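You operate a simulated robot arm through the tools that you are given. There is no shell and no other tool. Be economical: measure what you need, move in short steps, check, and stop when the job is done.

You run a simulated two-armed robot. Do the job below in one go: nothing can be reset, and whatever is moved stays where it is left.

Task
Hold the small red tub on the top of the steel lab table steady with one hand and put the wooden block that says "A" from the top of the left workbench in it with the other.
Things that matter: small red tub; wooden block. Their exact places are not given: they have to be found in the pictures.

It is judged by the outcome, as a careful person would: the job done as asked, and still so three seconds after it is handed in. It fails if anything else is knocked over, pushed out of place, dropped, spilled or broken.

Robot
Two 7-joint arms with two-finger parallel grippers on one trunk, on a base that drives. Base frame: it is fixed to the floor where the robot stands at the start and does not move with it; the origin is under the middle of the robot, x ahead of it, y to its left, z up; the surface under the hand at the start is at about z = 850. Units: mm, degrees, N and s.
The left shoulder is at the start at [70, 163, 1245], the right one opposite. With the tool pointing down near the work surface each hand reaches from about 380 to 880 mm from the robot's upright axis, wherever it stands, measured 20 degrees to its own side. Places, roughly: small red tub [750, -4000, 1000]. Payload 3.43 kg a hand.
The tool frame of a hand sits at the grasp point between the pads (the TCP): z along the fingers, y along the line on which they close. The tips reach 34 mm beyond it. Largest opening 128 mm; finger width 24, thickness 12; the body of the gripper, 48 by 130 mm, starts 96 mm behind the TCP.
Orientation is told as [roll, pitch, yaw] about the base's x, y, z axes, in that order, counted from this pose: with the fingers straight down and closing along the base's y, the tool's x points along the base's -x, its y along +y and its z along -z.

Tools
- The arms move only by the tool drive_tool. It takes "left_steps", "right_steps" or both (then of equal length, played together; a hand with none holds still); each is a list of rows, each a list of 3 entries, a list of its own where there are three numbers: the shift along the tool's x, y, z in mm, then the turn, a rotation vector about the tool's x, y, z in degrees, then the finger opening in mm, from 0 to 128. In form: [[[dx, dy, dz], [wx, wy, wz], gripper], ...]. A call has 1 to 8 rows; each row is the pose to reach, as a shift and turn from the pose commanded when the call began, along the tool's axes at that moment. A row lasts 0.2 s, in which the tool goes at most 50 mm and 8.6 degrees; a call with a longer step from one row to the next is refused whole, and so is a gripper value outside its range. A pose out of reach is approached as far as the arm can. The call stops where the force on the tool passes 40 N (or 10 N more than at its start, if that is more) or the arm is blocked; 0.2 s more then pass. Each finger travels about 153 mm/s and halts on what it meets, pressing with about 21 N; the grip force reading is that of the motor and also rises with nothing between the fingers. The clock runs only during rows and for 0.2 s after the last one: add rows that repeat a pose to give the fingers time. It gives the time, the measured TCP pose, the force on the tool (base axes), the opening and the grip force at its end, in the units of the frame above (readings bear some noise), with the torque about the TCP (base axes, N m) and any sound that the robot's microphone picked up.
- Cameras (640 x 400 px; columns grow to the right, rows downward): "scene" is now at [129.6, 11.2, 1468.5]; the picture's right is [-0.03, -1.00, 0.00], its down [-0.64, 0.02, -0.77] and it looks along [0.77, -0.02, -0.64] (base axes); focal length 293 px, centre (320, 200). "left" rides on the left gripper at [76, 11, -160] in its tool frame; the picture's right is [-0.15, 0.99, 0.00], its down [-0.88, -0.13, -0.46] and it looks along [-0.45, -0.07, 0.89] (tool axes); focal length 234 px, centre (320, 200). "right" rides on the right gripper at [76, -11, -160] in its tool frame; the picture's right is [0.15, 0.99, 0.00], its down [-0.88, 0.13, -0.46] and it looks along [-0.45, 0.07, 0.89] (tool axes); focal length 234 px, centre (320, 200).
- snapshot(camera): a new picture of that camera. It takes no simulated time.
- move_column(by): slides the trunk up (or, below 0, down) by that many mm; the arms and the scene camera ride with it, the base frame stays. It gives what a move gives, with no picture.
- drive_base(legs): drives the robot by 1 to 6 legs, each [ahead, left, turn to the left] in mm, mm and degrees, along the robot's own axes; the way and the turn of a leg run together, so that a leg with both is an arc; at most 1500 mm and 180 degrees a leg. The arms and the cameras ride along, it lands a little off, and it stops where it bumps. It gives what a move gives.
- turn_head(pan, tilt): turns the head with the scene camera to pan (to the left, within 86 degrees either way) and tilt (down, from -29 to 69), counted from straight ahead of the robot. It gives what a move gives.
- measure_at(camera, pixels): there is no depth. For up to 12 entries [column, row, z] of the newest picture of that camera ("zoom" is the newest enlarged one), the place [x, y] in the base frame at which the ray of that pixel passes the height z, good to about 2 mm, but the place of the scene camera against the robot may be out by one fixed shift of up to 25 mm in any direction. It takes no simulated time.
- inspect(camera, box): a new picture of the part [left, top, right, bottom] of that camera's present view, enlarged. It takes no simulated time.
- hand_in(): hands the job in; it is judged then, once.

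Work in short steps. Measure before you move; look again where a grasp or a placing could have gone wrong, and mend it. You have 80 turns and 70 pictures in all, those below and enlarged ones among them. Open the grippers and draw the arms clear of the work before you hand the job in, unless the task says otherwise; then end with one line.

The tools are called after ">>>" as name(argument=value, ...) on one line, values as JSON. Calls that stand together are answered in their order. drive_tool: Moves the arms, as the interface text tells. Its arguments: {"type":"object","properties":{"left_steps":{"type":"array","items":{"type":"array"}},"right_steps":{"type":"array","items":{"type":"array"}}},"required":[]} The other tools are called the same way: move_column (by) slides the trunk up or down; drive_base (legs) drives the base; turn_head (pan, tilt) turns the head that bears the scene camera; snapshot (camera) takes a picture; measure_at (camera, pixels) gives the place at which the rays of pixels pass given heights; inspect (camera, box) takes an enlarged picture of a part of a camera's view; hand_in () hands the job in.

At the start:

```text
t: 0.0
left_eef_pos: [515.7, 238.0, 1170.9]
left_tool_rot: [0.0, -0.1, -0.1]
left_ft_force: [-0.2, 0.3, -1.1]
left_torque: [-0.02, 0.02, -0.02]
left_gripper_width: 128.0
left_grasp_force: 0.1
right_eef_pos: [576.5, -304.0, 1073.8]
right_tool_rot: [0.0, 0.0, 0.1]
right_ft_force: [-0.4, -0.2, 0.4]
right_torque: [0.04, 0.0, -0.01]
right_gripper_width: 127.9
right_grasp_force: 0.0
trunk travel left (down, up): [-725.0, 215.0]
robot x, y, heading: [-2.1, -0.8, 0.1]
head pan, tilt: [-1.5, 40.0]
```

scene: 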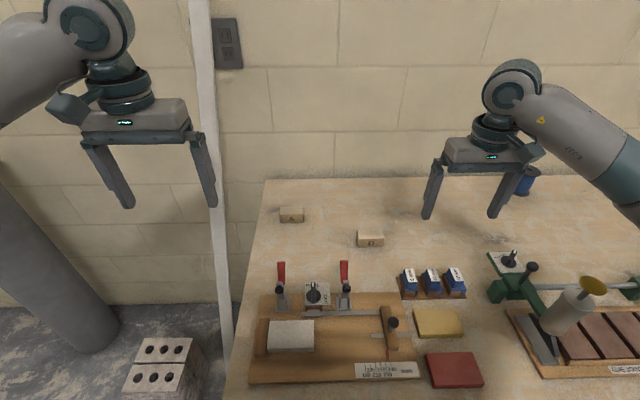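
right: 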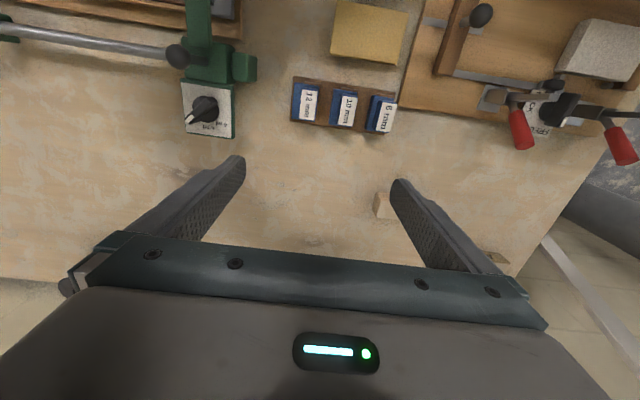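
left: 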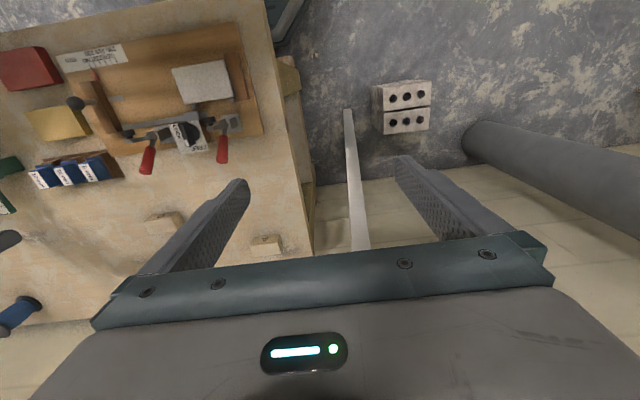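

The bench ahead shows two wooden blocks at about (292,215) and (370,239). I enlarge these to read the letters.

>>> inspect(camera="scene", box=[260, 190, 420, 290])

>>> turn_head(pan=-70, tilt=15)

>>> snapshot(camera="scene")

```text
4.00 times, centred on (340, 240) of scene
```

zoom: 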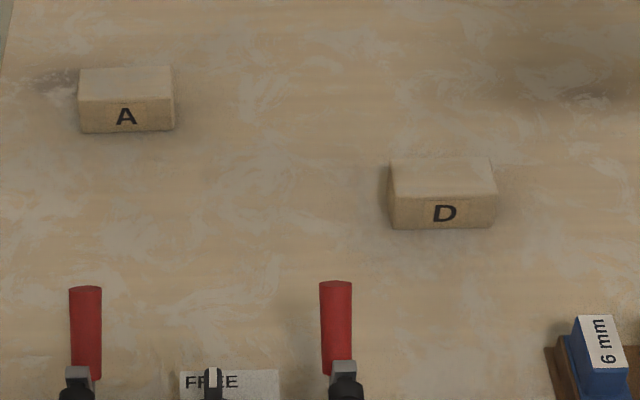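

```text
t: 1.4
left_eef_pos: [515.4, 237.9, 1171.7]
left_tool_rot: [0.1, 0.1, 0.0]
left_ft_force: [0.0, 0.6, 0.4]
left_torque: [0.0, -0.01, 0.02]
left_gripper_width: 128.1
left_grasp_force: 0.0
right_eef_pos: [578.1, -304.0, 1073.1]
right_tool_rot: [0.0, 0.1, 0.1]
right_ft_force: [0.5, 1.4, 0.4]
right_torque: [0.02, -0.04, 0.04]
right_gripper_width: 128.0
right_grasp_force: 0.1
trunk travel left (down, up): [-725.0, 215.0]
robot x, y, heading: [0.4, -1.0, 0.4]
head pan, tilt: [-70.0, 15.0]
```

```text
65 pictures are left
```

scene: 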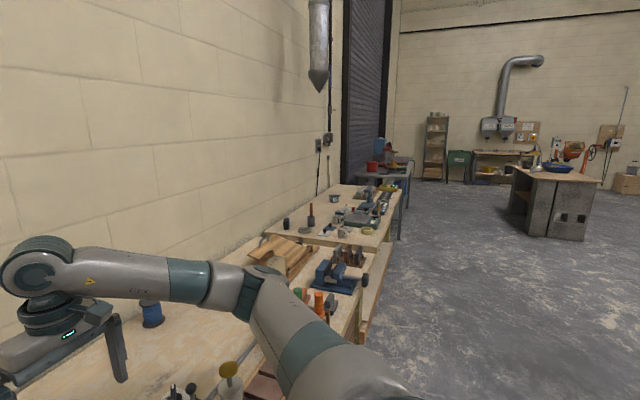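

Block A is the left one (zoom (126,100)). The red tub appears on the far table at (372,166). I measure the block from the enlarged picture and from the left wrist camera.

>>> measure_at(camera="zoom", pixels=[[80, 132, 850], [173, 130, 850], [79, 102, 880], [175, 100, 880], [80, 69, 880], [170, 67, 880], [388, 228, 850], [495, 228, 850]])

>>> inspect(camera="left", box=[120, 190, 340, 328])

```text
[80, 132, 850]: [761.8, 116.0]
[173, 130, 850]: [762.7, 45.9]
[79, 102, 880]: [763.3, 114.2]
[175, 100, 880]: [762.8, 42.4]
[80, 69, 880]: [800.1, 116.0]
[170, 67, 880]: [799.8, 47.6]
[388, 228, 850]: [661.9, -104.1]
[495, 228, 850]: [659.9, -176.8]
```

```text
2.90 times, centred on (230, 259) of left
```

zoom: 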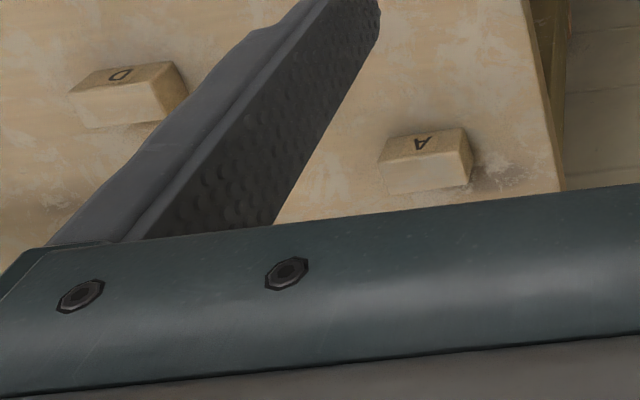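

I now measure the block in the wrist zoom, which has no shift.

>>> measure_at(camera="zoom", pixels=[[388, 138, 850], [464, 128, 850], [380, 165, 880], [460, 152, 880], [385, 195, 880], [467, 186, 880], [422, 143, 865]])

>>> inspect(camera="left", box=[235, 220, 299, 260])

```text
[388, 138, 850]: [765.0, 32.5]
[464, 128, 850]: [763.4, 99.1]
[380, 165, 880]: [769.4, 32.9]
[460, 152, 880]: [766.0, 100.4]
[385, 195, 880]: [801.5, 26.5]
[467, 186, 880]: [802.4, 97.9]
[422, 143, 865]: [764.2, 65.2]
```

```text
10.00 times, centred on (267, 240) of left
```

zoom: 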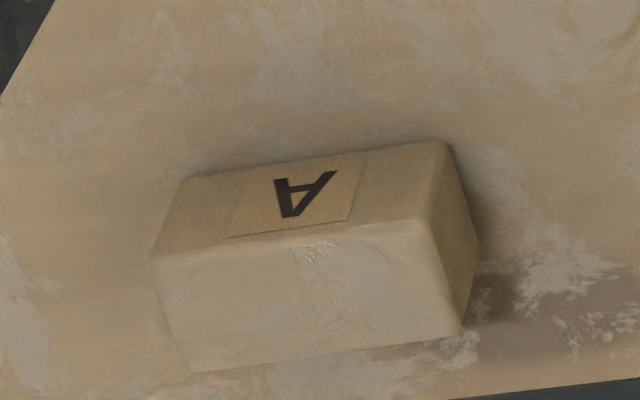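

Block A centre is near (783, 65), about 70 by 38 mm. Before choosing the grip direction I zoom toward the red tub at (372,166).

>>> inspect(camera="scene", box=[340, 130, 436, 190])

>>> inspect(camera="scene", box=[240, 140, 640, 390])

>>> measure_at(camera="scene", pixels=[[401, 238, 0], [374, 330, 0], [520, 230, 0], [510, 215, 0], [583, 240, 0], [372, 172, 980]])

```text
6.67 times, centred on (388, 160) of scene
```

zoom: 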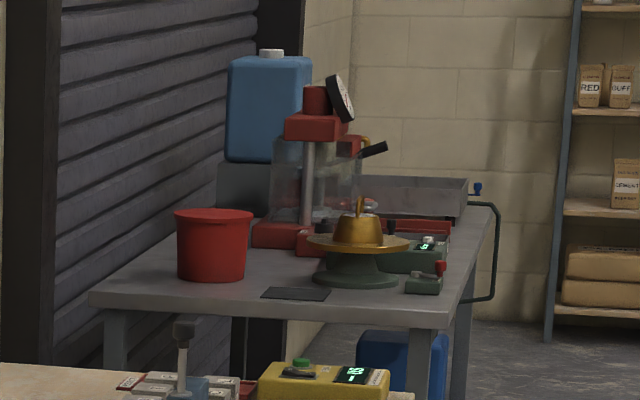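

```text
1.60 times, centred on (440, 265) of scene
```

zoom: 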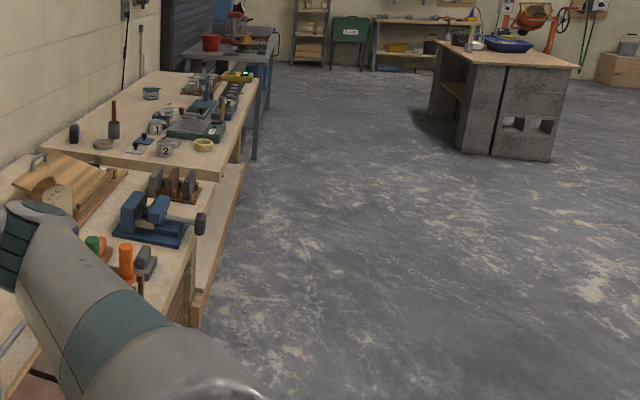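

```text
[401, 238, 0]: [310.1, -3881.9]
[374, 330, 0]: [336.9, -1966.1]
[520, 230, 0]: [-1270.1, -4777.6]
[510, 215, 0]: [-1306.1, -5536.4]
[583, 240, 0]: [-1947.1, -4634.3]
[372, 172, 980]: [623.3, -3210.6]
```

The tub is a small bucket standing at the left end of the steel table. I'll grip block A across its 38 mm side, so I move the left hand toward it while yawing it -90° (about tool z +).

>>> drive_tool(left_steps=[[[-20, -21, 12], [0, 0, 8], 128], [[-40, -42, 25], [0, 0, 16], 128], [[-60, -63, 37], [0, 0, 24], 128], [[-80, -85, 50], [0, 0, 32], 128], [[-100, -106, 62], [0, 0, 40], 128], [[-120, -127, 75], [0, 0, 48], 128], [[-140, -149, 87], [0, 0, 56], 128], [[-160, -170, 100], [0, 0, 64], 128]])

```text
t: 3.2
left_eef_pos: [676.8, 66.2, 1071.6]
left_tool_rot: [0.0, 0.1, -64.1]
left_ft_force: [0.0, -0.9, 0.8]
left_torque: [0.01, 0.05, 0.0]
left_gripper_width: 127.8
left_grasp_force: 0.0
right_eef_pos: [578.8, -304.5, 1072.6]
right_tool_rot: [0.1, 0.1, -0.1]
right_ft_force: [0.3, 0.1, -0.8]
right_torque: [0.04, 0.02, -0.03]
right_gripper_width: 127.9
right_grasp_force: 0.2
trunk travel left (down, up): [-725.0, 215.0]
robot x, y, heading: [3.2, 3.7, -0.3]
head pan, tilt: [-70.0, 15.0]
```

Yaw works fine. I finish the turn and go above the block at z ≈ 1000.

>>> drive_tool(left_steps=[[[-12, 24, 17], [0, 0, 6.5], 128], [[-24, 48, 35], [0, 0, 13], 128], [[-36, 72, 52], [0, 0, 19.5], 128], [[-48, 96, 70], [0, 0, 26], 128], [[-48, 96, 70], [0, 0, 26], 128]])

>>> snapshot(camera="left")

```text
t: 4.4
left_eef_pos: [783.9, 65.7, 1002.1]
left_tool_rot: [0.0, 0.0, -90.0]
left_ft_force: [-0.2, 0.4, 0.1]
left_torque: [0.0, -0.02, 0.04]
left_gripper_width: 128.0
left_grasp_force: 0.1
right_eef_pos: [576.9, -303.4, 1074.8]
right_tool_rot: [-0.1, 0.0, 0.0]
right_ft_force: [0.1, 0.3, 0.9]
right_torque: [0.01, 0.02, -0.03]
right_gripper_width: 128.0
right_grasp_force: 0.0
trunk travel left (down, up): [-725.0, 215.0]
robot x, y, heading: [3.3, 1.8, 0.0]
head pan, tilt: [-70.0, 15.0]
```

```text
60 pictures are left
```

left: 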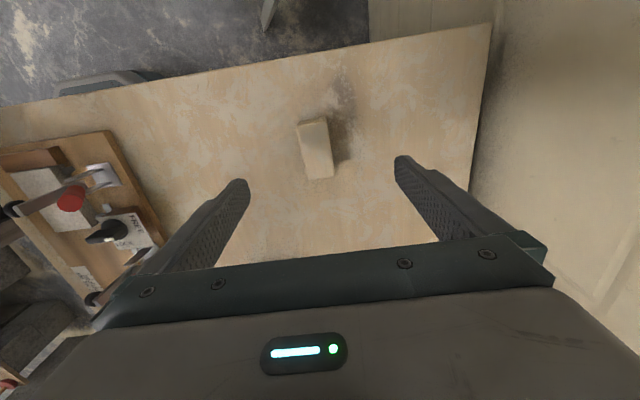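

The block is at (315,148) between the fingers. I measure its outline here.

>>> measure_at(camera="left", pixels=[[298, 125, 885], [325, 118, 885], [307, 180, 885], [333, 177, 885], [308, 180, 850], [334, 178, 850], [448, 180, 850]])

>>> inspect(camera="left", box=[272, 100, 368, 160])

```text
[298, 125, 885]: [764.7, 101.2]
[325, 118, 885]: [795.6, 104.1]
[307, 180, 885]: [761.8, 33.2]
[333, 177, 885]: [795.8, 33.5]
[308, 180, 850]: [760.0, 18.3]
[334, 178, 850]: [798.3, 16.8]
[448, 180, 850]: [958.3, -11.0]
```

```text
6.67 times, centred on (320, 130) of left
```

zoom: 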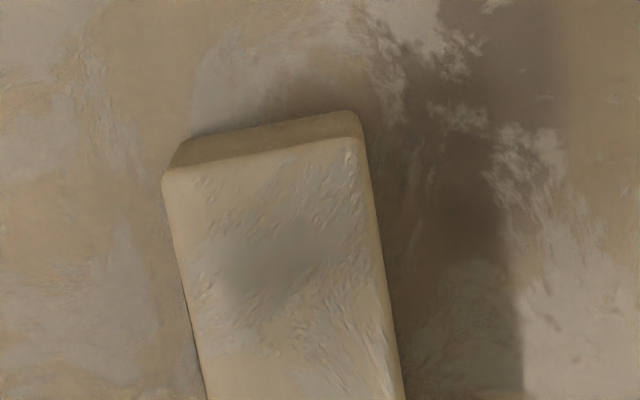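

Block centre is about (781, 66) and aligned. I descend to TCP z ≈ 890 and close.

>>> drive_tool(left_steps=[[[0, -2, 35], [0, 0, 0], 110], [[0, -2, 70], [0, 0, 0], 80], [[0, -2, 95], [0, 0, 0], 70], [[0, -2, 111], [0, 0, 0], 70], [[0, -2, 111], [0, 0, 0], 20], [[0, -2, 111], [0, 0, 0], 20], [[0, -2, 111], [0, 0, 0], 20]])

>>> snapshot(camera="left")

```text
t: 6.0
left_eef_pos: [782.7, 66.0, 889.4]
left_tool_rot: [0.0, 0.0, -90.1]
left_ft_force: [0.7, -0.4, -0.4]
left_torque: [0.02, 0.0, -0.02]
left_gripper_width: 35.1
left_grasp_force: 20.9
right_eef_pos: [577.1, -304.2, 1073.6]
right_tool_rot: [0.0, 0.0, 0.1]
right_ft_force: [0.0, 0.1, 0.6]
right_torque: [0.01, -0.02, 0.01]
right_gripper_width: 128.2
right_grasp_force: 0.0
trunk travel left (down, up): [-725.0, 215.0]
robot x, y, heading: [-0.2, 2.4, -0.0]
head pan, tilt: [-70.0, 15.0]
```

```text
58 pictures are left
```

left: 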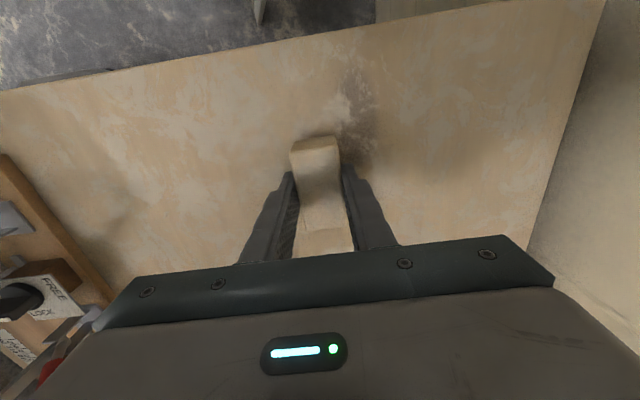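

Block gripped at 35 mm width. I lift it straight up 250 mm, then look.

>>> drive_tool(left_steps=[[[0, 0, -20], [0, 0, 0], 20], [[0, 0, -55], [0, 0, 0], 20], [[0, 0, -95], [0, 0, 0], 20], [[0, 0, -135], [0, 0, 0], 20], [[0, 0, -175], [0, 0, 0], 20], [[0, 0, -215], [0, 0, 0], 20], [[0, -30, -250], [0, 0, 0], 20], [[0, -70, -250], [0, 0, 0], 20]])

>>> snapshot(camera="left")

```text
t: 7.8
left_eef_pos: [711.7, 65.6, 1145.9]
left_tool_rot: [0.0, 0.0, -90.1]
left_ft_force: [0.0, -0.1, -0.7]
left_torque: [-0.04, -0.01, 0.0]
left_gripper_width: 35.1
left_grasp_force: 20.6
right_eef_pos: [576.9, -302.1, 1073.8]
right_tool_rot: [0.0, 0.0, 0.0]
right_ft_force: [-0.7, 1.0, -0.7]
right_torque: [-0.04, -0.02, 0.01]
right_gripper_width: 128.2
right_grasp_force: 0.1
trunk travel left (down, up): [-725.0, 215.0]
robot x, y, heading: [-3.4, -0.0, -0.2]
head pan, tilt: [-70.0, 15.0]
```

```text
57 pictures are left
```

left: 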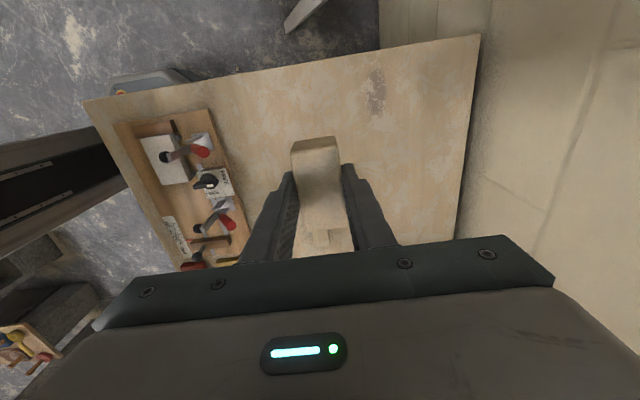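

The block is secure. I tuck the left hand back, then back off from the bench by 450 mm.

>>> drive_tool(left_steps=[[[20, -40, 0], [0, 0, 0], 20], [[45, -80, 0], [0, 0, 0], 20], [[70, -120, 0], [0, 0, 0], 20], [[100, -155, 0], [0, 0, 0], 20], [[130, -185, 0], [0, 0, 0], 20], [[150, -210, 0], [0, 0, 0], 20]])

>>> drive_base(legs=[[-450, 0, 0]])

>>> snapshot(camera="scene")

```text
t: 9.2
left_eef_pos: [499.7, 218.6, 1139.8]
left_tool_rot: [0.0, 0.0, -90.0]
left_ft_force: [-1.0, -0.1, -1.1]
left_torque: [-0.01, 0.03, 0.02]
left_gripper_width: 35.2
left_grasp_force: 20.8
right_eef_pos: [577.5, -303.9, 1074.5]
right_tool_rot: [0.0, 0.0, 0.0]
right_ft_force: [-0.4, 0.3, -0.2]
right_torque: [-0.03, 0.0, 0.01]
right_gripper_width: 128.1
right_grasp_force: 0.0
trunk travel left (down, up): [-725.0, 215.0]
robot x, y, heading: [0.1, 3.8, 0.4]
head pan, tilt: [-70.0, 15.0]
```

```text
t: 11.9
left_eef_pos: [51.5, 217.9, 1141.2]
left_tool_rot: [0.0, 0.0, -90.1]
left_ft_force: [0.2, 0.6, -1.5]
left_torque: [0.01, 0.03, -0.02]
left_gripper_width: 34.9
left_grasp_force: 20.9
right_eef_pos: [128.3, -303.1, 1074.3]
right_tool_rot: [-0.1, -0.1, 0.0]
right_ft_force: [0.1, 0.1, -0.5]
right_torque: [0.0, 0.0, 0.01]
right_gripper_width: 128.0
right_grasp_force: 0.2
trunk travel left (down, up): [-725.0, 215.0]
robot x, y, heading: [-450.6, -0.9, -0.2]
head pan, tilt: [-70.0, 15.0]
```

```text
56 pictures are left
```

scene: 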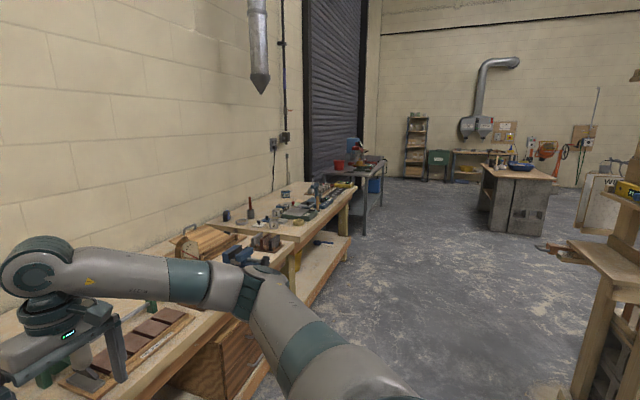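

A wooden stand appears on the right at (600,270). I measure floor points to confirm the lane.

>>> measure_at(camera="scene", pixels=[[568, 398, 0], [540, 248, 900], [362, 235, 0], [480, 220, 0], [505, 235, 0], [340, 172, 1000]])

>>> turn_head(pan=-86, tilt=30)

>>> snapshot(camera="scene")

```text
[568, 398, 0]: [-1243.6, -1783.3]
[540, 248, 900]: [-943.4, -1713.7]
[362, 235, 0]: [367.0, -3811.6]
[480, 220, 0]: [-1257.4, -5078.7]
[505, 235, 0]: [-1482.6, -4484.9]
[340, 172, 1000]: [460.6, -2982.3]
```

```text
t: 12.7
left_eef_pos: [50.8, 217.7, 1141.0]
left_tool_rot: [0.0, 0.0, -90.2]
left_ft_force: [0.2, 0.4, -1.5]
left_torque: [-0.04, 0.0, -0.02]
left_gripper_width: 35.0
left_grasp_force: 21.0
right_eef_pos: [128.0, -304.0, 1073.3]
right_tool_rot: [0.0, 0.0, -0.1]
right_ft_force: [0.2, -0.1, -0.8]
right_torque: [-0.04, 0.02, 0.02]
right_gripper_width: 128.1
right_grasp_force: 0.1
trunk travel left (down, up): [-725.0, 215.0]
robot x, y, heading: [-452.1, 4.0, -0.2]
head pan, tilt: [-85.9, 30.0]
```

```text
55 pictures are left
```

scene: 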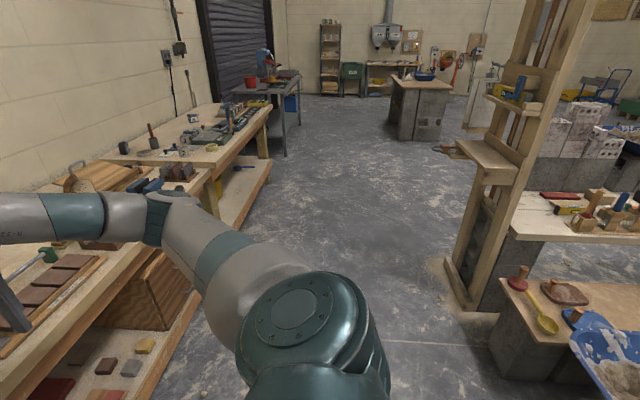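

I check the lane edges: bench edge and the stand's floor corners.

>>> measure_at(camera="scene", pixels=[[465, 310, 0], [446, 260, 0], [437, 149, 850], [490, 350, 0], [268, 160, 0], [290, 155, 0], [216, 325, 0], [270, 105, 850]])

```text
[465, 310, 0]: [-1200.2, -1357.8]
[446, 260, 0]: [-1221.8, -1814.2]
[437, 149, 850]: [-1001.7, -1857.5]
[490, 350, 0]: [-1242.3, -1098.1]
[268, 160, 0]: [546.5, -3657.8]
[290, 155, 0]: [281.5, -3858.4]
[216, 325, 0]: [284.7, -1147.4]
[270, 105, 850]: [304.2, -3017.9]
```

The lane runs from x ≈ -1000 to 280; the robot at -450 sits well within it. I drive right 3000 mm and look again.

>>> drive_base(legs=[[40, -1500, 0], [0, -1500, 0]])

>>> turn_head(pan=-35, tilt=25)

>>> snapshot(camera="scene")

```text
refused: leg 1 is longer than a leg can be; nothing moved
```

```text
t: 13.9
left_eef_pos: [52.2, 217.8, 1140.5]
left_tool_rot: [-0.1, 0.0, -90.0]
left_ft_force: [1.3, -0.5, 0.9]
left_torque: [0.03, -0.01, 0.02]
left_gripper_width: 34.9
left_grasp_force: 20.9
right_eef_pos: [128.2, -304.5, 1072.7]
right_tool_rot: [-0.1, -0.1, -0.1]
right_ft_force: [-0.5, 0.1, 0.9]
right_torque: [-0.02, 0.02, 0.01]
right_gripper_width: 128.1
right_grasp_force: 0.1
trunk travel left (down, up): [-725.0, 215.0]
robot x, y, heading: [-450.1, 1.5, -0.3]
head pan, tilt: [-35.0, 25.0]
```

```text
54 pictures are left
```

scene: 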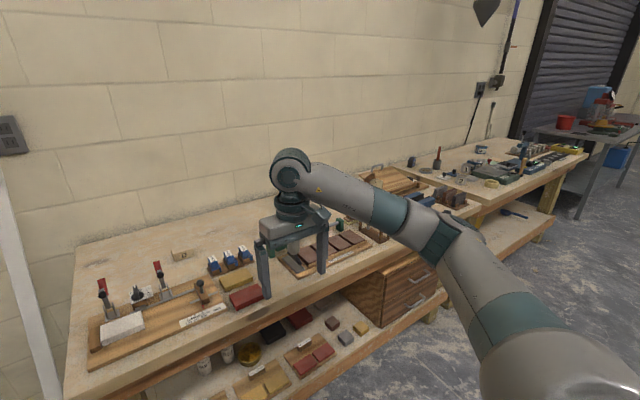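

The leg was just over the limit. I repeat it with shorter legs.

>>> drive_base(legs=[[20, -1450, 0], [0, -1450, 0]])

>>> snapshot(camera="scene")

```text
t: 28.0
left_eef_pos: [61.4, -2679.7, 1140.2]
left_tool_rot: [0.1, 0.0, -88.3]
left_ft_force: [1.0, -0.5, -1.6]
left_torque: [0.03, 0.03, -0.04]
left_gripper_width: 34.9
left_grasp_force: 20.8
right_eef_pos: [153.3, -3198.0, 1072.7]
right_tool_rot: [0.0, 0.0, 1.8]
right_ft_force: [0.2, -0.4, -1.1]
right_torque: [-0.02, 0.02, 0.01]
right_gripper_width: 127.8
right_grasp_force: 0.1
trunk travel left (down, up): [-725.0, 215.0]
robot x, y, heading: [-435.5, -2912.0, 1.8]
head pan, tilt: [-35.0, 25.0]
```

```text
53 pictures are left
```

scene: 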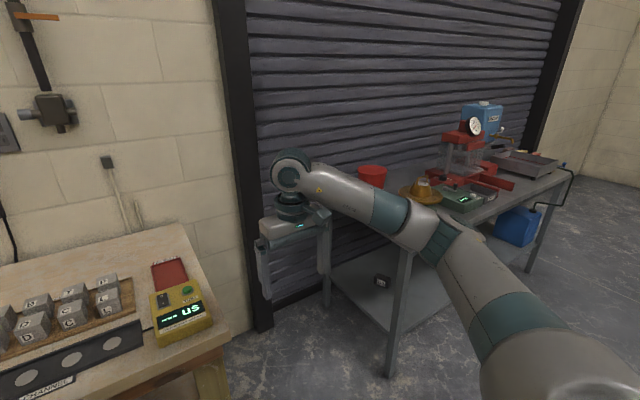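

The tub is at (372,176), partly behind the right arm. I drive on 950 mm right, fixing the heading.

>>> drive_base(legs=[[0, -950, -1.8]])

>>> turn_head(pan=-5, tilt=25)

>>> snapshot(camera="scene")

```text
t: 32.9
left_eef_pos: [81.4, -3626.0, 1141.8]
left_tool_rot: [-0.1, 0.1, -90.1]
left_ft_force: [-0.2, -0.5, 0.1]
left_torque: [-0.03, 0.01, -0.02]
left_gripper_width: 34.8
left_grasp_force: 21.2
right_eef_pos: [157.9, -4147.6, 1073.3]
right_tool_rot: [0.1, 0.0, 0.0]
right_ft_force: [-0.6, 1.3, -0.2]
right_torque: [0.01, 0.01, 0.02]
right_gripper_width: 128.3
right_grasp_force: 0.1
trunk travel left (down, up): [-725.0, 215.0]
robot x, y, heading: [-418.9, -3844.0, -0.1]
head pan, tilt: [-35.0, 25.0]
```

```text
t: 33.8
left_eef_pos: [81.6, -3627.3, 1141.2]
left_tool_rot: [0.0, 0.0, -90.0]
left_ft_force: [1.0, -0.4, -0.4]
left_torque: [0.02, 0.02, -0.04]
left_gripper_width: 35.0
left_grasp_force: 20.1
right_eef_pos: [156.8, -4149.0, 1073.5]
right_tool_rot: [0.0, -0.1, 0.0]
right_ft_force: [0.6, -0.7, 1.0]
right_torque: [0.01, -0.01, 0.03]
right_gripper_width: 128.1
right_grasp_force: 0.1
trunk travel left (down, up): [-725.0, 215.0]
robot x, y, heading: [-416.4, -3846.5, 0.0]
head pan, tilt: [-5.0, 25.0]
```

```text
52 pictures are left
```

scene: 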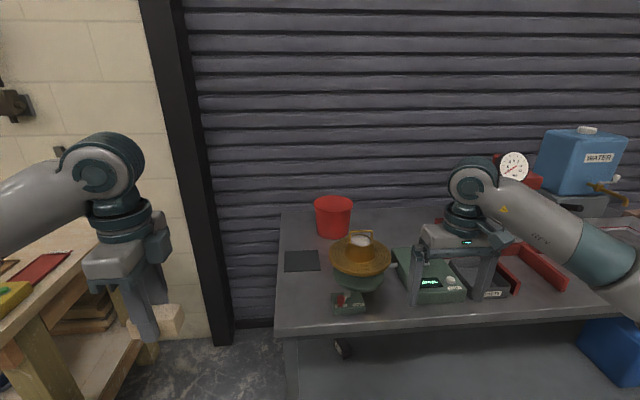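

The tub is at (333,218), left-back of the gold flow table. I measure it at several heights to find the table height against the stated place.

>>> measure_at(camera="scene", pixels=[[333, 237, 850], [333, 237, 900], [333, 237, 950], [275, 328, 850], [275, 328, 900], [283, 206, 900], [298, 400, 0], [333, 205, 1000], [315, 205, 1000], [352, 205, 1000], [360, 255, 1000], [392, 255, 1000]])

>>> inspect(camera="scene", box=[272, 180, 432, 280])

```text
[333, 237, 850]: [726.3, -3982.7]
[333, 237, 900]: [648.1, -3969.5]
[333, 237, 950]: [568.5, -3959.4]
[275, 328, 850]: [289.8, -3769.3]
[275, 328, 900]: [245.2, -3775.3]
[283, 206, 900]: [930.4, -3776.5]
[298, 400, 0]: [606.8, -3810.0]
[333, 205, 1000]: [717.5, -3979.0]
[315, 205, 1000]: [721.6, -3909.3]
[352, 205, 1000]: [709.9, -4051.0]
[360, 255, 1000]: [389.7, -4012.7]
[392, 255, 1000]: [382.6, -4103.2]
```

```text
4.00 times, centred on (352, 230) of scene
```

zoom: 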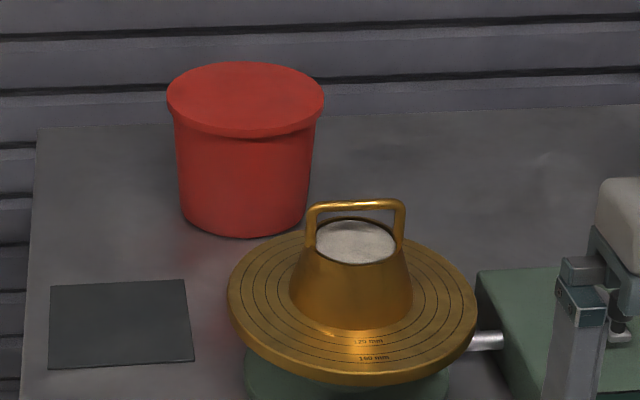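

The table top is near z = 850; the tub is about 150 mm across at the rim, and its top may carry a lid or just be evenly lit inside. I raise the right hand for clearance, then drive closer.

>>> drive_tool(right_steps=[[[20, 20, -40], [0, 0, 0], 128], [[40, 40, -80], [0, 0, 0], 128], [[60, 60, -120], [0, 0, 0], 128], [[80, 80, -150], [0, 0, 0], 128]])

>>> drive_base(legs=[[0, -140, 0], [380, 0, 0]])

>>> turn_head(pan=0, tilt=40)

>>> snapshot(camera="scene")

>>> snapshot(camera="right")

```text
t: 34.8
left_eef_pos: [78.9, -3625.0, 1142.2]
left_tool_rot: [0.1, 0.0, -90.1]
left_ft_force: [-0.2, 0.2, -1.1]
left_torque: [-0.02, -0.02, 0.0]
left_gripper_width: 34.9
left_grasp_force: 21.2
right_eef_pos: [75.3, -4066.4, 1224.3]
right_tool_rot: [0.0, -0.1, 0.0]
right_ft_force: [-0.4, 0.3, 0.7]
right_torque: [-0.03, -0.01, -0.02]
right_gripper_width: 128.2
right_grasp_force: 0.1
trunk travel left (down, up): [-725.0, 215.0]
robot x, y, heading: [-421.6, -3845.6, 0.2]
head pan, tilt: [-5.0, 25.0]
```

```text
t: 38.1
left_eef_pos: [451.1, -3771.0, 1142.2]
left_tool_rot: [0.0, 0.0, -90.0]
left_ft_force: [0.2, 0.2, -0.4]
left_torque: [0.01, 0.02, -0.02]
left_gripper_width: 34.7
left_grasp_force: 20.7
right_eef_pos: [448.0, -4214.3, 1222.8]
right_tool_rot: [0.0, 0.0, 0.0]
right_ft_force: [0.3, -0.1, -0.3]
right_torque: [0.04, -0.01, 0.03]
right_gripper_width: 128.2
right_grasp_force: 0.0
trunk travel left (down, up): [-725.0, 215.0]
robot x, y, heading: [-50.4, -3992.3, -0.1]
head pan, tilt: [-5.0, 25.0]
```

```text
t: 38.9
left_eef_pos: [451.2, -3770.2, 1141.4]
left_tool_rot: [-0.1, -0.1, -90.0]
left_ft_force: [0.3, 0.0, -0.3]
left_torque: [0.01, 0.01, -0.01]
left_gripper_width: 35.2
left_grasp_force: 20.8
right_eef_pos: [447.6, -4213.3, 1221.9]
right_tool_rot: [0.0, 0.0, 0.0]
right_ft_force: [-0.2, 0.4, 0.5]
right_torque: [-0.02, -0.03, 0.01]
right_gripper_width: 128.2
right_grasp_force: 0.1
trunk travel left (down, up): [-725.0, 215.0]
robot x, y, heading: [-47.4, -3990.5, -0.0]
head pan, tilt: [0.0, 40.0]
```

```text
50 pictures are left
```

scene: 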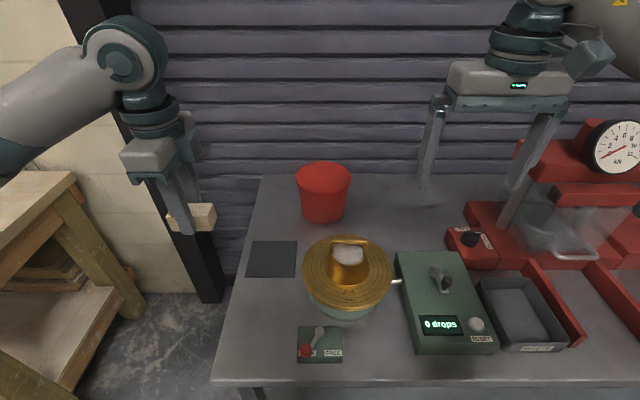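

```text
49 pictures are left
```

right: 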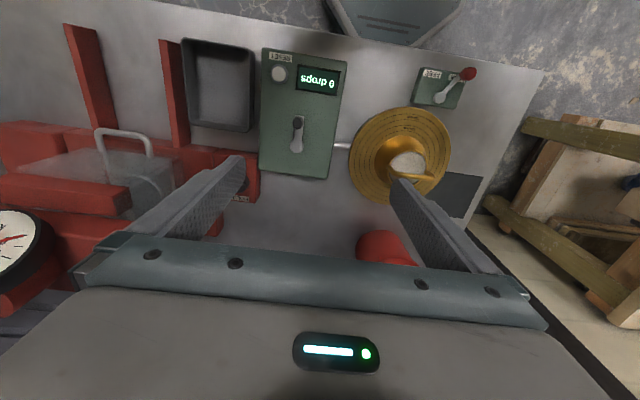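

>>> inspect(camera="scene", box=[275, 145, 371, 230])

>>> inspect(camera="right", box=[320, 200, 448, 280])

```text
4.71 times, centred on (323, 188) of scene
```

zoom: 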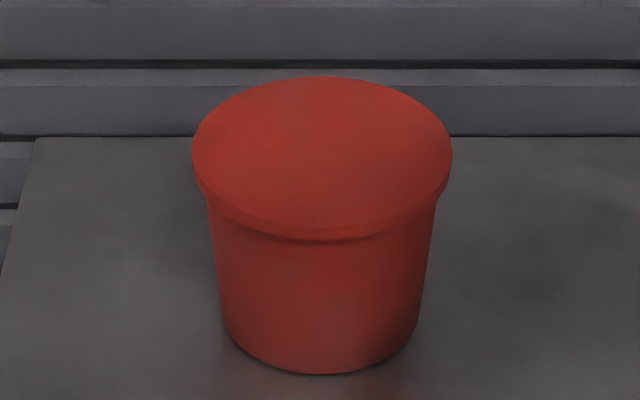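

```text
5.00 times, centred on (384, 240) of right
```

zoom: 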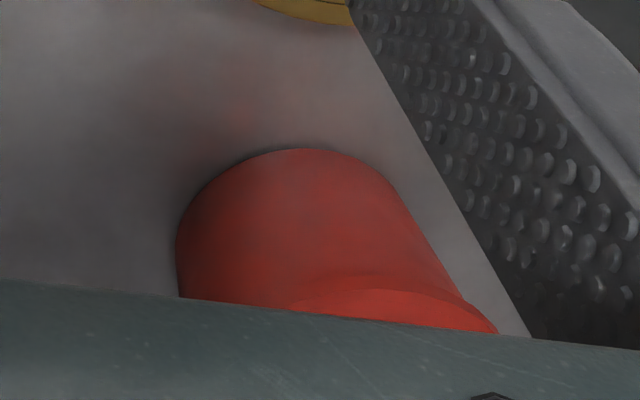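

The top of the tub is a uniform disc; I need a look from above to tell lid from opening. I move the left hand (still high) to the tub's left side.

>>> drive_tool(left_steps=[[[0, 35, -10], [0, 0, 0], 20], [[0, 75, -20], [0, 0, 0], 20], [[0, 115, -30], [0, 0, 0], 20], [[0, 155, -40], [0, 0, 0], 20], [[0, 195, -50], [0, 0, 0], 20], [[0, 235, -60], [0, 0, 0], 20], [[0, 275, -60], [0, 0, 0], 20], [[0, 300, -60], [0, 0, 0], 20]])

>>> snapshot(camera="left")

>>> snapshot(camera="scene")

```text
t: 40.7
left_eef_pos: [754.4, -3771.3, 1199.9]
left_tool_rot: [-0.1, 0.1, -90.0]
left_ft_force: [0.1, 0.2, 0.7]
left_torque: [-0.01, -0.02, -0.01]
left_gripper_width: 35.0
left_grasp_force: 21.0
right_eef_pos: [447.9, -4215.3, 1220.3]
right_tool_rot: [0.0, 0.0, -0.1]
right_ft_force: [-0.1, 0.1, 0.2]
right_torque: [0.06, -0.01, -0.01]
right_gripper_width: 127.9
right_grasp_force: 0.0
trunk travel left (down, up): [-725.0, 215.0]
robot x, y, heading: [-46.5, -3989.3, -0.1]
head pan, tilt: [0.0, 40.0]
```

```text
46 pictures are left
```

left: 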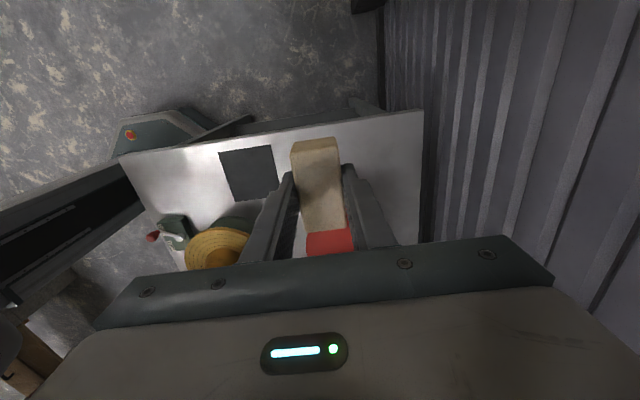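

```text
45 pictures are left
```

scene: 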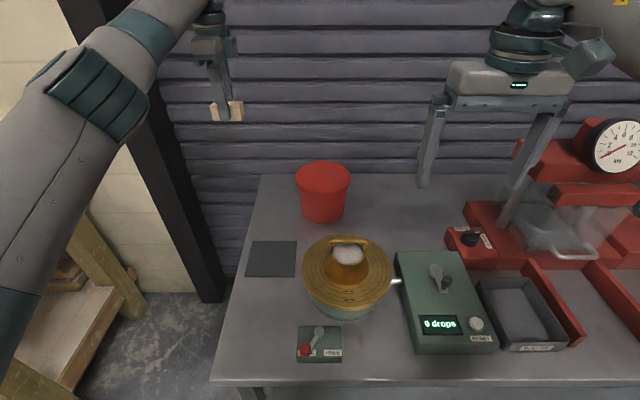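

The hand hides the tub from this side. I move the left hand across so that its camera is right above the tub.

>>> drive_tool(left_steps=[[[-35, 0, 0], [0, 0, 0], 20], [[-75, 0, 0], [0, 0, 0], 20], [[-115, 0, 0], [0, 0, 0], 20], [[-155, 0, 0], [0, 0, 0], 20], [[-195, 0, 0], [0, 0, 0], 20], [[-235, 0, 0], [0, 0, 0], 20], [[-260, 0, 0], [0, 0, 0], 20]])

>>> snapshot(camera="left")

```text
t: 42.3
left_eef_pos: [719.5, -4001.6, 1200.8]
left_tool_rot: [0.0, 0.0, -90.0]
left_ft_force: [0.7, 0.6, 0.3]
left_torque: [0.0, 0.01, 0.03]
left_gripper_width: 35.3
left_grasp_force: 21.1
left hand out of reach, approached as far as the arm can: row 4, 5, 6, 7
right_eef_pos: [447.1, -4213.1, 1222.9]
right_tool_rot: [0.1, 0.1, 0.0]
right_ft_force: [0.0, 0.4, -0.1]
right_torque: [0.0, 0.02, -0.01]
right_gripper_width: 128.2
right_grasp_force: 0.0
trunk travel left (down, up): [-725.0, 215.0]
robot x, y, heading: [-48.4, -3988.9, -0.2]
head pan, tilt: [0.0, 40.0]
```

```text
44 pictures are left
```

left: 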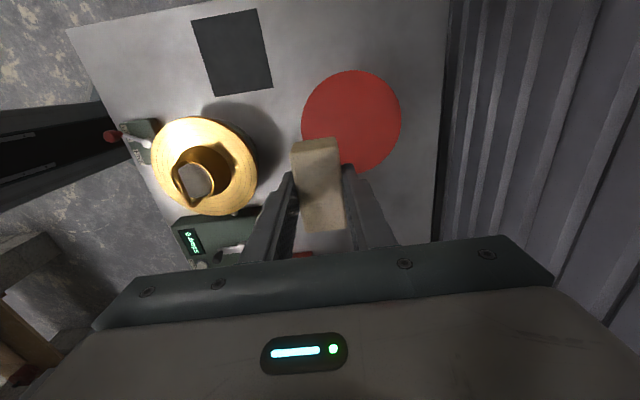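

Now the tub's top is visible at (350,120). I enlarge it.

>>> inspect(camera="left", box=[286, 60, 414, 140])

>>> measure_at(camera="left", pixels=[[351, 70, 960], [301, 125, 960], [401, 122, 960], [360, 174, 960], [351, 122, 960], [210, 165, 960]])

```text
5.00 times, centred on (350, 100) of left
```

zoom: 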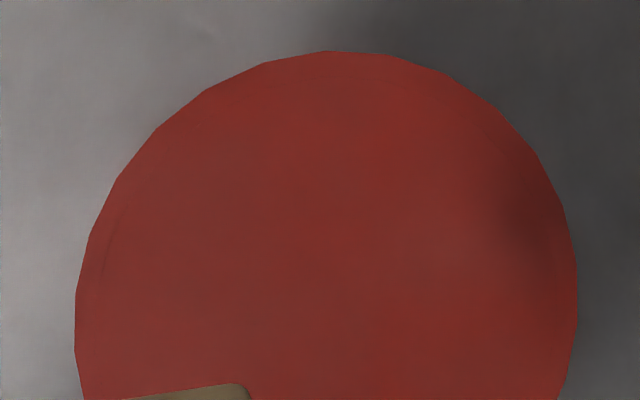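

```text
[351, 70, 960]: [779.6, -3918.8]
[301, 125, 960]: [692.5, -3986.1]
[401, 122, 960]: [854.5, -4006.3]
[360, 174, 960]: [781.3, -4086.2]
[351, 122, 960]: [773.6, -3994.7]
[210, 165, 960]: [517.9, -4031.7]
```

It could be a lid; I enlarge the rim further from the scene camera to check for an inner edge.

>>> inspect(camera="scene", box=[295, 155, 351, 190])

>>> inspect(camera="left", box=[360, 80, 408, 110])

```text
11.43 times, centred on (323, 172) of scene
```

zoom: 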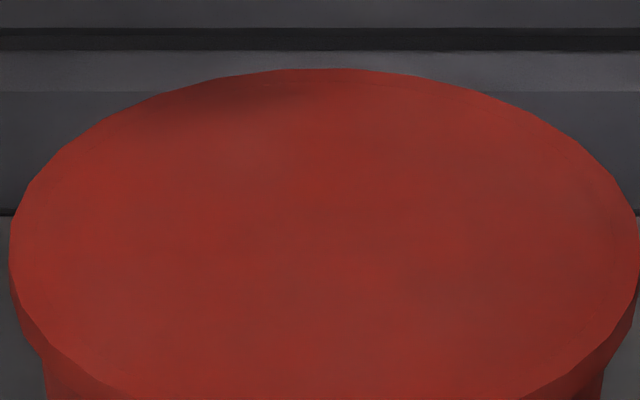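

```text
13.33 times, centred on (384, 95) of left
```

zoom: 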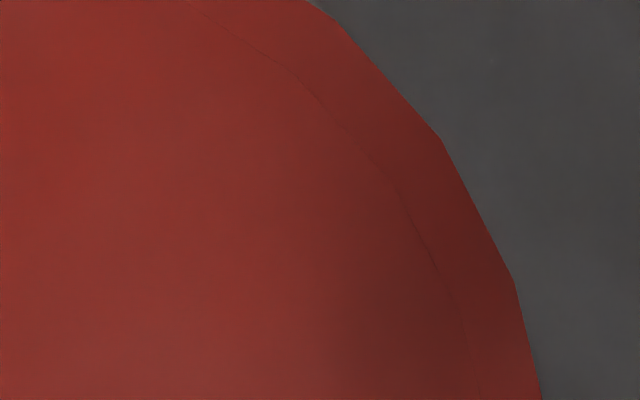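

A faint inner line shows a rim ring. The dark patch appears in both views, (391,104) left and (314,164) scene, so I use it and the rim to tell the depth of the surface.

>>> measure_at(camera="left", pixels=[[391, 104, 960], [391, 104, 930], [391, 104, 900], [391, 104, 860], [351, 70, 990], [301, 125, 990], [401, 122, 990]])

>>> measure_at(camera="scene", pixels=[[314, 164, 960], [314, 164, 930], [314, 164, 900], [314, 164, 860], [323, 162, 960], [295, 182, 960], [351, 182, 960], [323, 198, 960], [323, 162, 990], [323, 198, 990], [323, 222, 850]])

```text
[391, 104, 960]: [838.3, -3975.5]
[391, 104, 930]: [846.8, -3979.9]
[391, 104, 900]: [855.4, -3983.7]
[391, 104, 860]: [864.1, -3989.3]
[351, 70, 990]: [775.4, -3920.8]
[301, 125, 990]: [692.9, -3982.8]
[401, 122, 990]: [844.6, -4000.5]
```

```text
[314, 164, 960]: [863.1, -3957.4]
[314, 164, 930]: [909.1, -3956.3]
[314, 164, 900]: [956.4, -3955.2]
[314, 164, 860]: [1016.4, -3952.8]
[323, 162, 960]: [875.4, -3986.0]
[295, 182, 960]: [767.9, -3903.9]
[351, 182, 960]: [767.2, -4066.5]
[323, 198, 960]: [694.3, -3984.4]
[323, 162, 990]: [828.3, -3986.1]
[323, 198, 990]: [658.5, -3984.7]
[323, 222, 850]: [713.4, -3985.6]
```

The patch suggests a surface at rim height, but isn't conclusive. I pull the left hand back to the side, drive 45 mm closer and bring the right hand over the tub to look closely.

>>> drive_tool(left_steps=[[[50, -10, 0], [0, 0, 0], 20], [[100, -20, 0], [0, 0, 0], 20], [[150, -30, 0], [0, 0, 0], 20], [[200, -40, 0], [0, 0, 0], 20], [[240, -50, 0], [0, 0, 0], 20], [[280, -60, 0], [0, 0, 0], 20]])

>>> drive_base(legs=[[45, 0, 0]])

>>> drive_tool(right_steps=[[[-40, 25, 5], [0, 0, 0], 128], [[-75, 50, 15], [0, 0, 0], 128], [[-110, 75, 30], [0, 0, 0], 128], [[-145, 105, 45], [0, 0, 0], 128], [[-180, 135, 60], [0, 0, 0], 128], [[-215, 165, 75], [0, 0, 0], 128], [[-245, 195, 85], [0, 0, 0], 128], [[-265, 215, 90], [0, 0, 0], 128]])

>>> snapshot(camera="right")

```text
refused: row 1 steps farther than a row can; nothing moved
```

```text
t: 43.2
left_eef_pos: [758.7, -4002.2, 1206.3]
left_tool_rot: [0.3, 0.0, -90.0]
left_ft_force: [-1.6, -0.3, 0.1]
left_torque: [0.03, -0.09, 0.01]
left_gripper_width: 35.0
left_grasp_force: 20.4
right_eef_pos: [486.0, -4213.8, 1225.7]
right_tool_rot: [0.0, -0.3, 0.0]
right_ft_force: [0.1, 0.2, 0.8]
right_torque: [0.06, -0.06, -0.02]
right_gripper_width: 127.8
right_grasp_force: 0.0
trunk travel left (down, up): [-725.0, 215.0]
robot x, y, heading: [-4.2, -3991.8, 0.1]
head pan, tilt: [0.0, 40.0]
```

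```text
t: 44.5
left_eef_pos: [771.8, -3991.3, 1199.9]
left_tool_rot: [0.5, 0.1, -89.2]
left_ft_force: [8.7, 1.0, -0.6]
left_torque: [-0.13, 0.92, 0.15]
left_gripper_width: 35.1
left_grasp_force: 21.0
right_eef_pos: [680.8, -4063.5, 1156.6]
right_tool_rot: [-0.2, 0.5, 1.1]
right_ft_force: [-7.7, -0.6, -1.0]
right_torque: [0.08, -1.18, 0.41]
right_gripper_width: 128.0
right_grasp_force: 0.0
trunk travel left (down, up): [-725.0, 215.0]
robot x, y, heading: [-4.0, -3989.4, 0.1]
head pan, tilt: [0.0, 40.0]
stopped in row 6 (left hand): the force on the tool passed its limit at 96 N (the readings are from after the stop); the commanded pose is now the measured one
```

```text
40 pictures are left
```

right: 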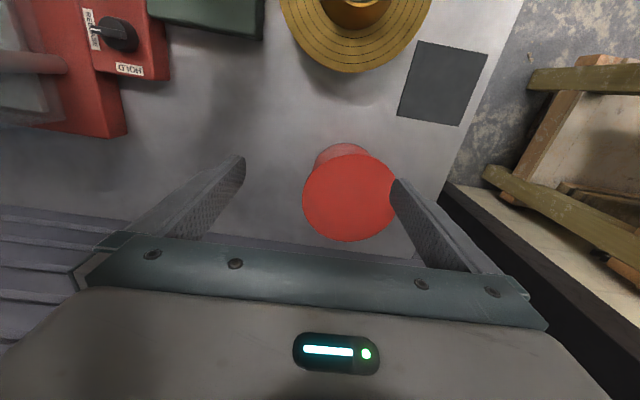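

The two hands touched because the left one hadn't moved; the block is still gripped (35.1 mm). I back the right hand off, then move the left one away in small steps.

>>> drive_tool(right_steps=[[[25, -20, -5], [0, 0, 0], 128], [[50, -45, -10], [0, 0, 0], 128], [[80, -70, -20], [0, 0, 0], 128], [[110, -95, -30], [0, 0, 0], 128]])

>>> snapshot(camera="left")

>>> snapshot(camera="scene")

```text
t: 45.5
left_eef_pos: [768.9, -3996.0, 1201.8]
left_tool_rot: [0.8, 0.3, -89.1]
left_ft_force: [-0.4, -0.6, -0.7]
left_torque: [0.04, -0.02, 0.03]
left_gripper_width: 34.9
left_grasp_force: 21.3
right_eef_pos: [570.5, -4161.9, 1186.3]
right_tool_rot: [0.0, 0.4, 0.9]
right_ft_force: [-0.6, 0.2, 0.0]
right_torque: [0.0, -0.05, 0.03]
right_gripper_width: 128.1
right_grasp_force: 0.1
trunk travel left (down, up): [-725.0, 215.0]
robot x, y, heading: [-5.0, -3988.3, 0.1]
head pan, tilt: [0.0, 40.0]
```

```text
39 pictures are left
```

left: 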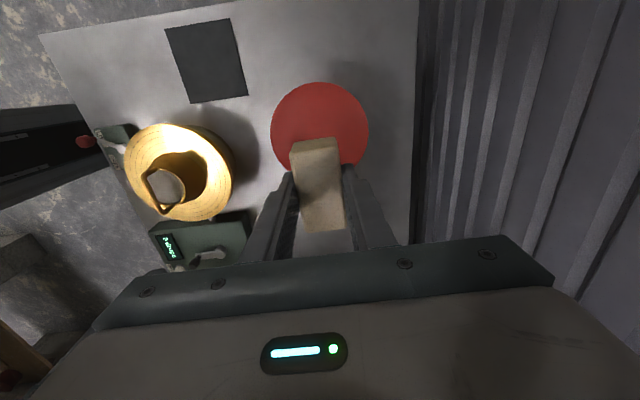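

```text
38 pictures are left
```

scene: 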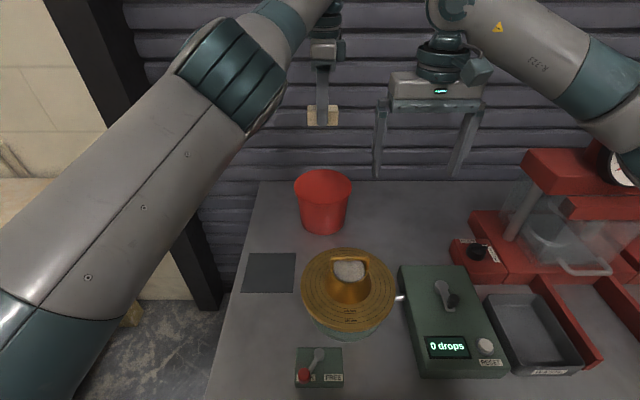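

Nothing was disturbed and the block sits unchanged. I move the left hand aside (+y) and zoom on the tub.

>>> drive_tool(left_steps=[[[45, -5, 0], [0, 0, 0], 20], [[90, -10, 0], [0, 0, 0], 20], [[135, -20, 0], [0, 0, 0], 20], [[175, -30, 0], [0, 0, 0], 20], [[215, -40, 0], [0, 0, 0], 20], [[240, -50, 0], [0, 0, 0], 20]])

>>> inspect(camera="scene", box=[283, 160, 363, 240])

```text
t: 46.9
left_eef_pos: [799.0, -3757.0, 1238.3]
left_tool_rot: [0.6, 0.3, -89.2]
left_ft_force: [0.0, 0.4, -0.8]
left_torque: [0.01, 0.0, 0.01]
left_gripper_width: 35.0
left_grasp_force: 20.8
left hand out of reach, approached as far as the arm can: row 1, 2, 3, 4, 5, 6
right_eef_pos: [572.0, -4161.4, 1187.5]
right_tool_rot: [-0.2, 0.4, 0.9]
right_ft_force: [0.1, -0.8, 0.5]
right_torque: [0.03, 0.03, -0.02]
right_gripper_width: 127.9
right_grasp_force: 0.1
trunk travel left (down, up): [-725.0, 215.0]
robot x, y, heading: [-3.4, -3992.4, 0.1]
head pan, tilt: [0.0, 40.0]
```

```text
5.00 times, centred on (323, 200) of scene
```

zoom: 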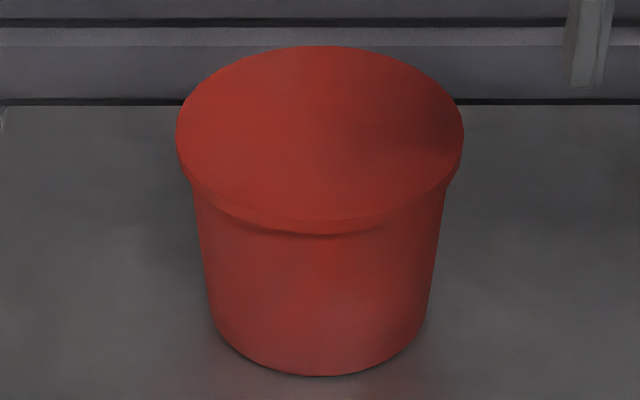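

The dark patch followed the right hand's shadow, so it's a real flat-looking surface. I draw the left hand back properly first.

>>> drive_tool(left_steps=[[[0, -40, 10], [0, 0, 0], 20], [[0, -80, 20], [0, 0, 0], 20], [[0, -120, 30], [0, 0, 0], 20], [[10, -160, 40], [0, 0, 0], 20], [[20, -200, 50], [0, 0, 0], 20], [[20, -200, 50], [0, 0, 0], 20]])

```text
t: 48.3
left_eef_pos: [795.3, -3747.5, 1245.6]
left_tool_rot: [0.6, 0.3, -89.2]
left_ft_force: [-0.1, -0.4, -0.8]
left_torque: [0.01, 0.01, 0.0]
left_gripper_width: 35.0
left_grasp_force: 20.8
left hand out of reach, approached as far as the arm can: row 1, 2, 3, 4, 5, 6
right_eef_pos: [572.4, -4160.4, 1186.5]
right_tool_rot: [0.0, 0.3, 0.8]
right_ft_force: [0.6, 0.6, 0.4]
right_torque: [-0.01, 0.02, -0.01]
right_gripper_width: 127.9
right_grasp_force: 0.1
trunk travel left (down, up): [-725.0, 215.0]
robot x, y, heading: [-2.2, -3988.3, -0.2]
head pan, tilt: [0.0, 40.0]
```

The left hand isn't following. I look at the arm's configuration.

>>> turn_head(pan=25, tilt=20)

>>> snapshot(camera="scene")

```text
t: 49.2
left_eef_pos: [796.1, -3747.3, 1247.1]
left_tool_rot: [0.6, 0.3, -89.2]
left_ft_force: [-0.2, -0.1, 0.7]
left_torque: [0.01, 0.02, 0.03]
left_gripper_width: 34.8
left_grasp_force: 21.1
right_eef_pos: [572.0, -4160.1, 1186.3]
right_tool_rot: [-0.1, 0.3, 0.9]
right_ft_force: [-0.6, 0.2, 0.2]
right_torque: [-0.01, 0.02, 0.03]
right_gripper_width: 127.9
right_grasp_force: 0.1
trunk travel left (down, up): [-725.0, 215.0]
robot x, y, heading: [-6.2, -3985.7, -0.0]
head pan, tilt: [25.0, 20.0]
```

```text
36 pictures are left
```

scene: 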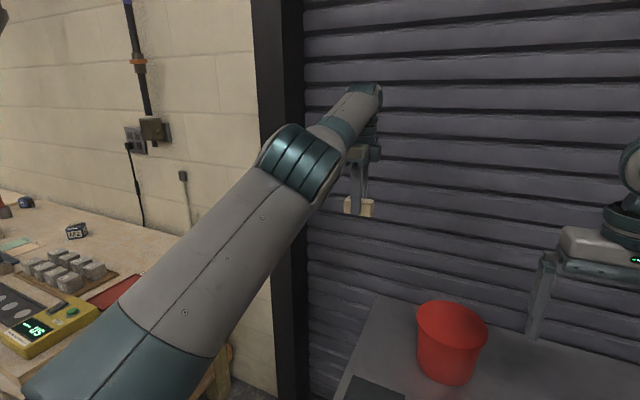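

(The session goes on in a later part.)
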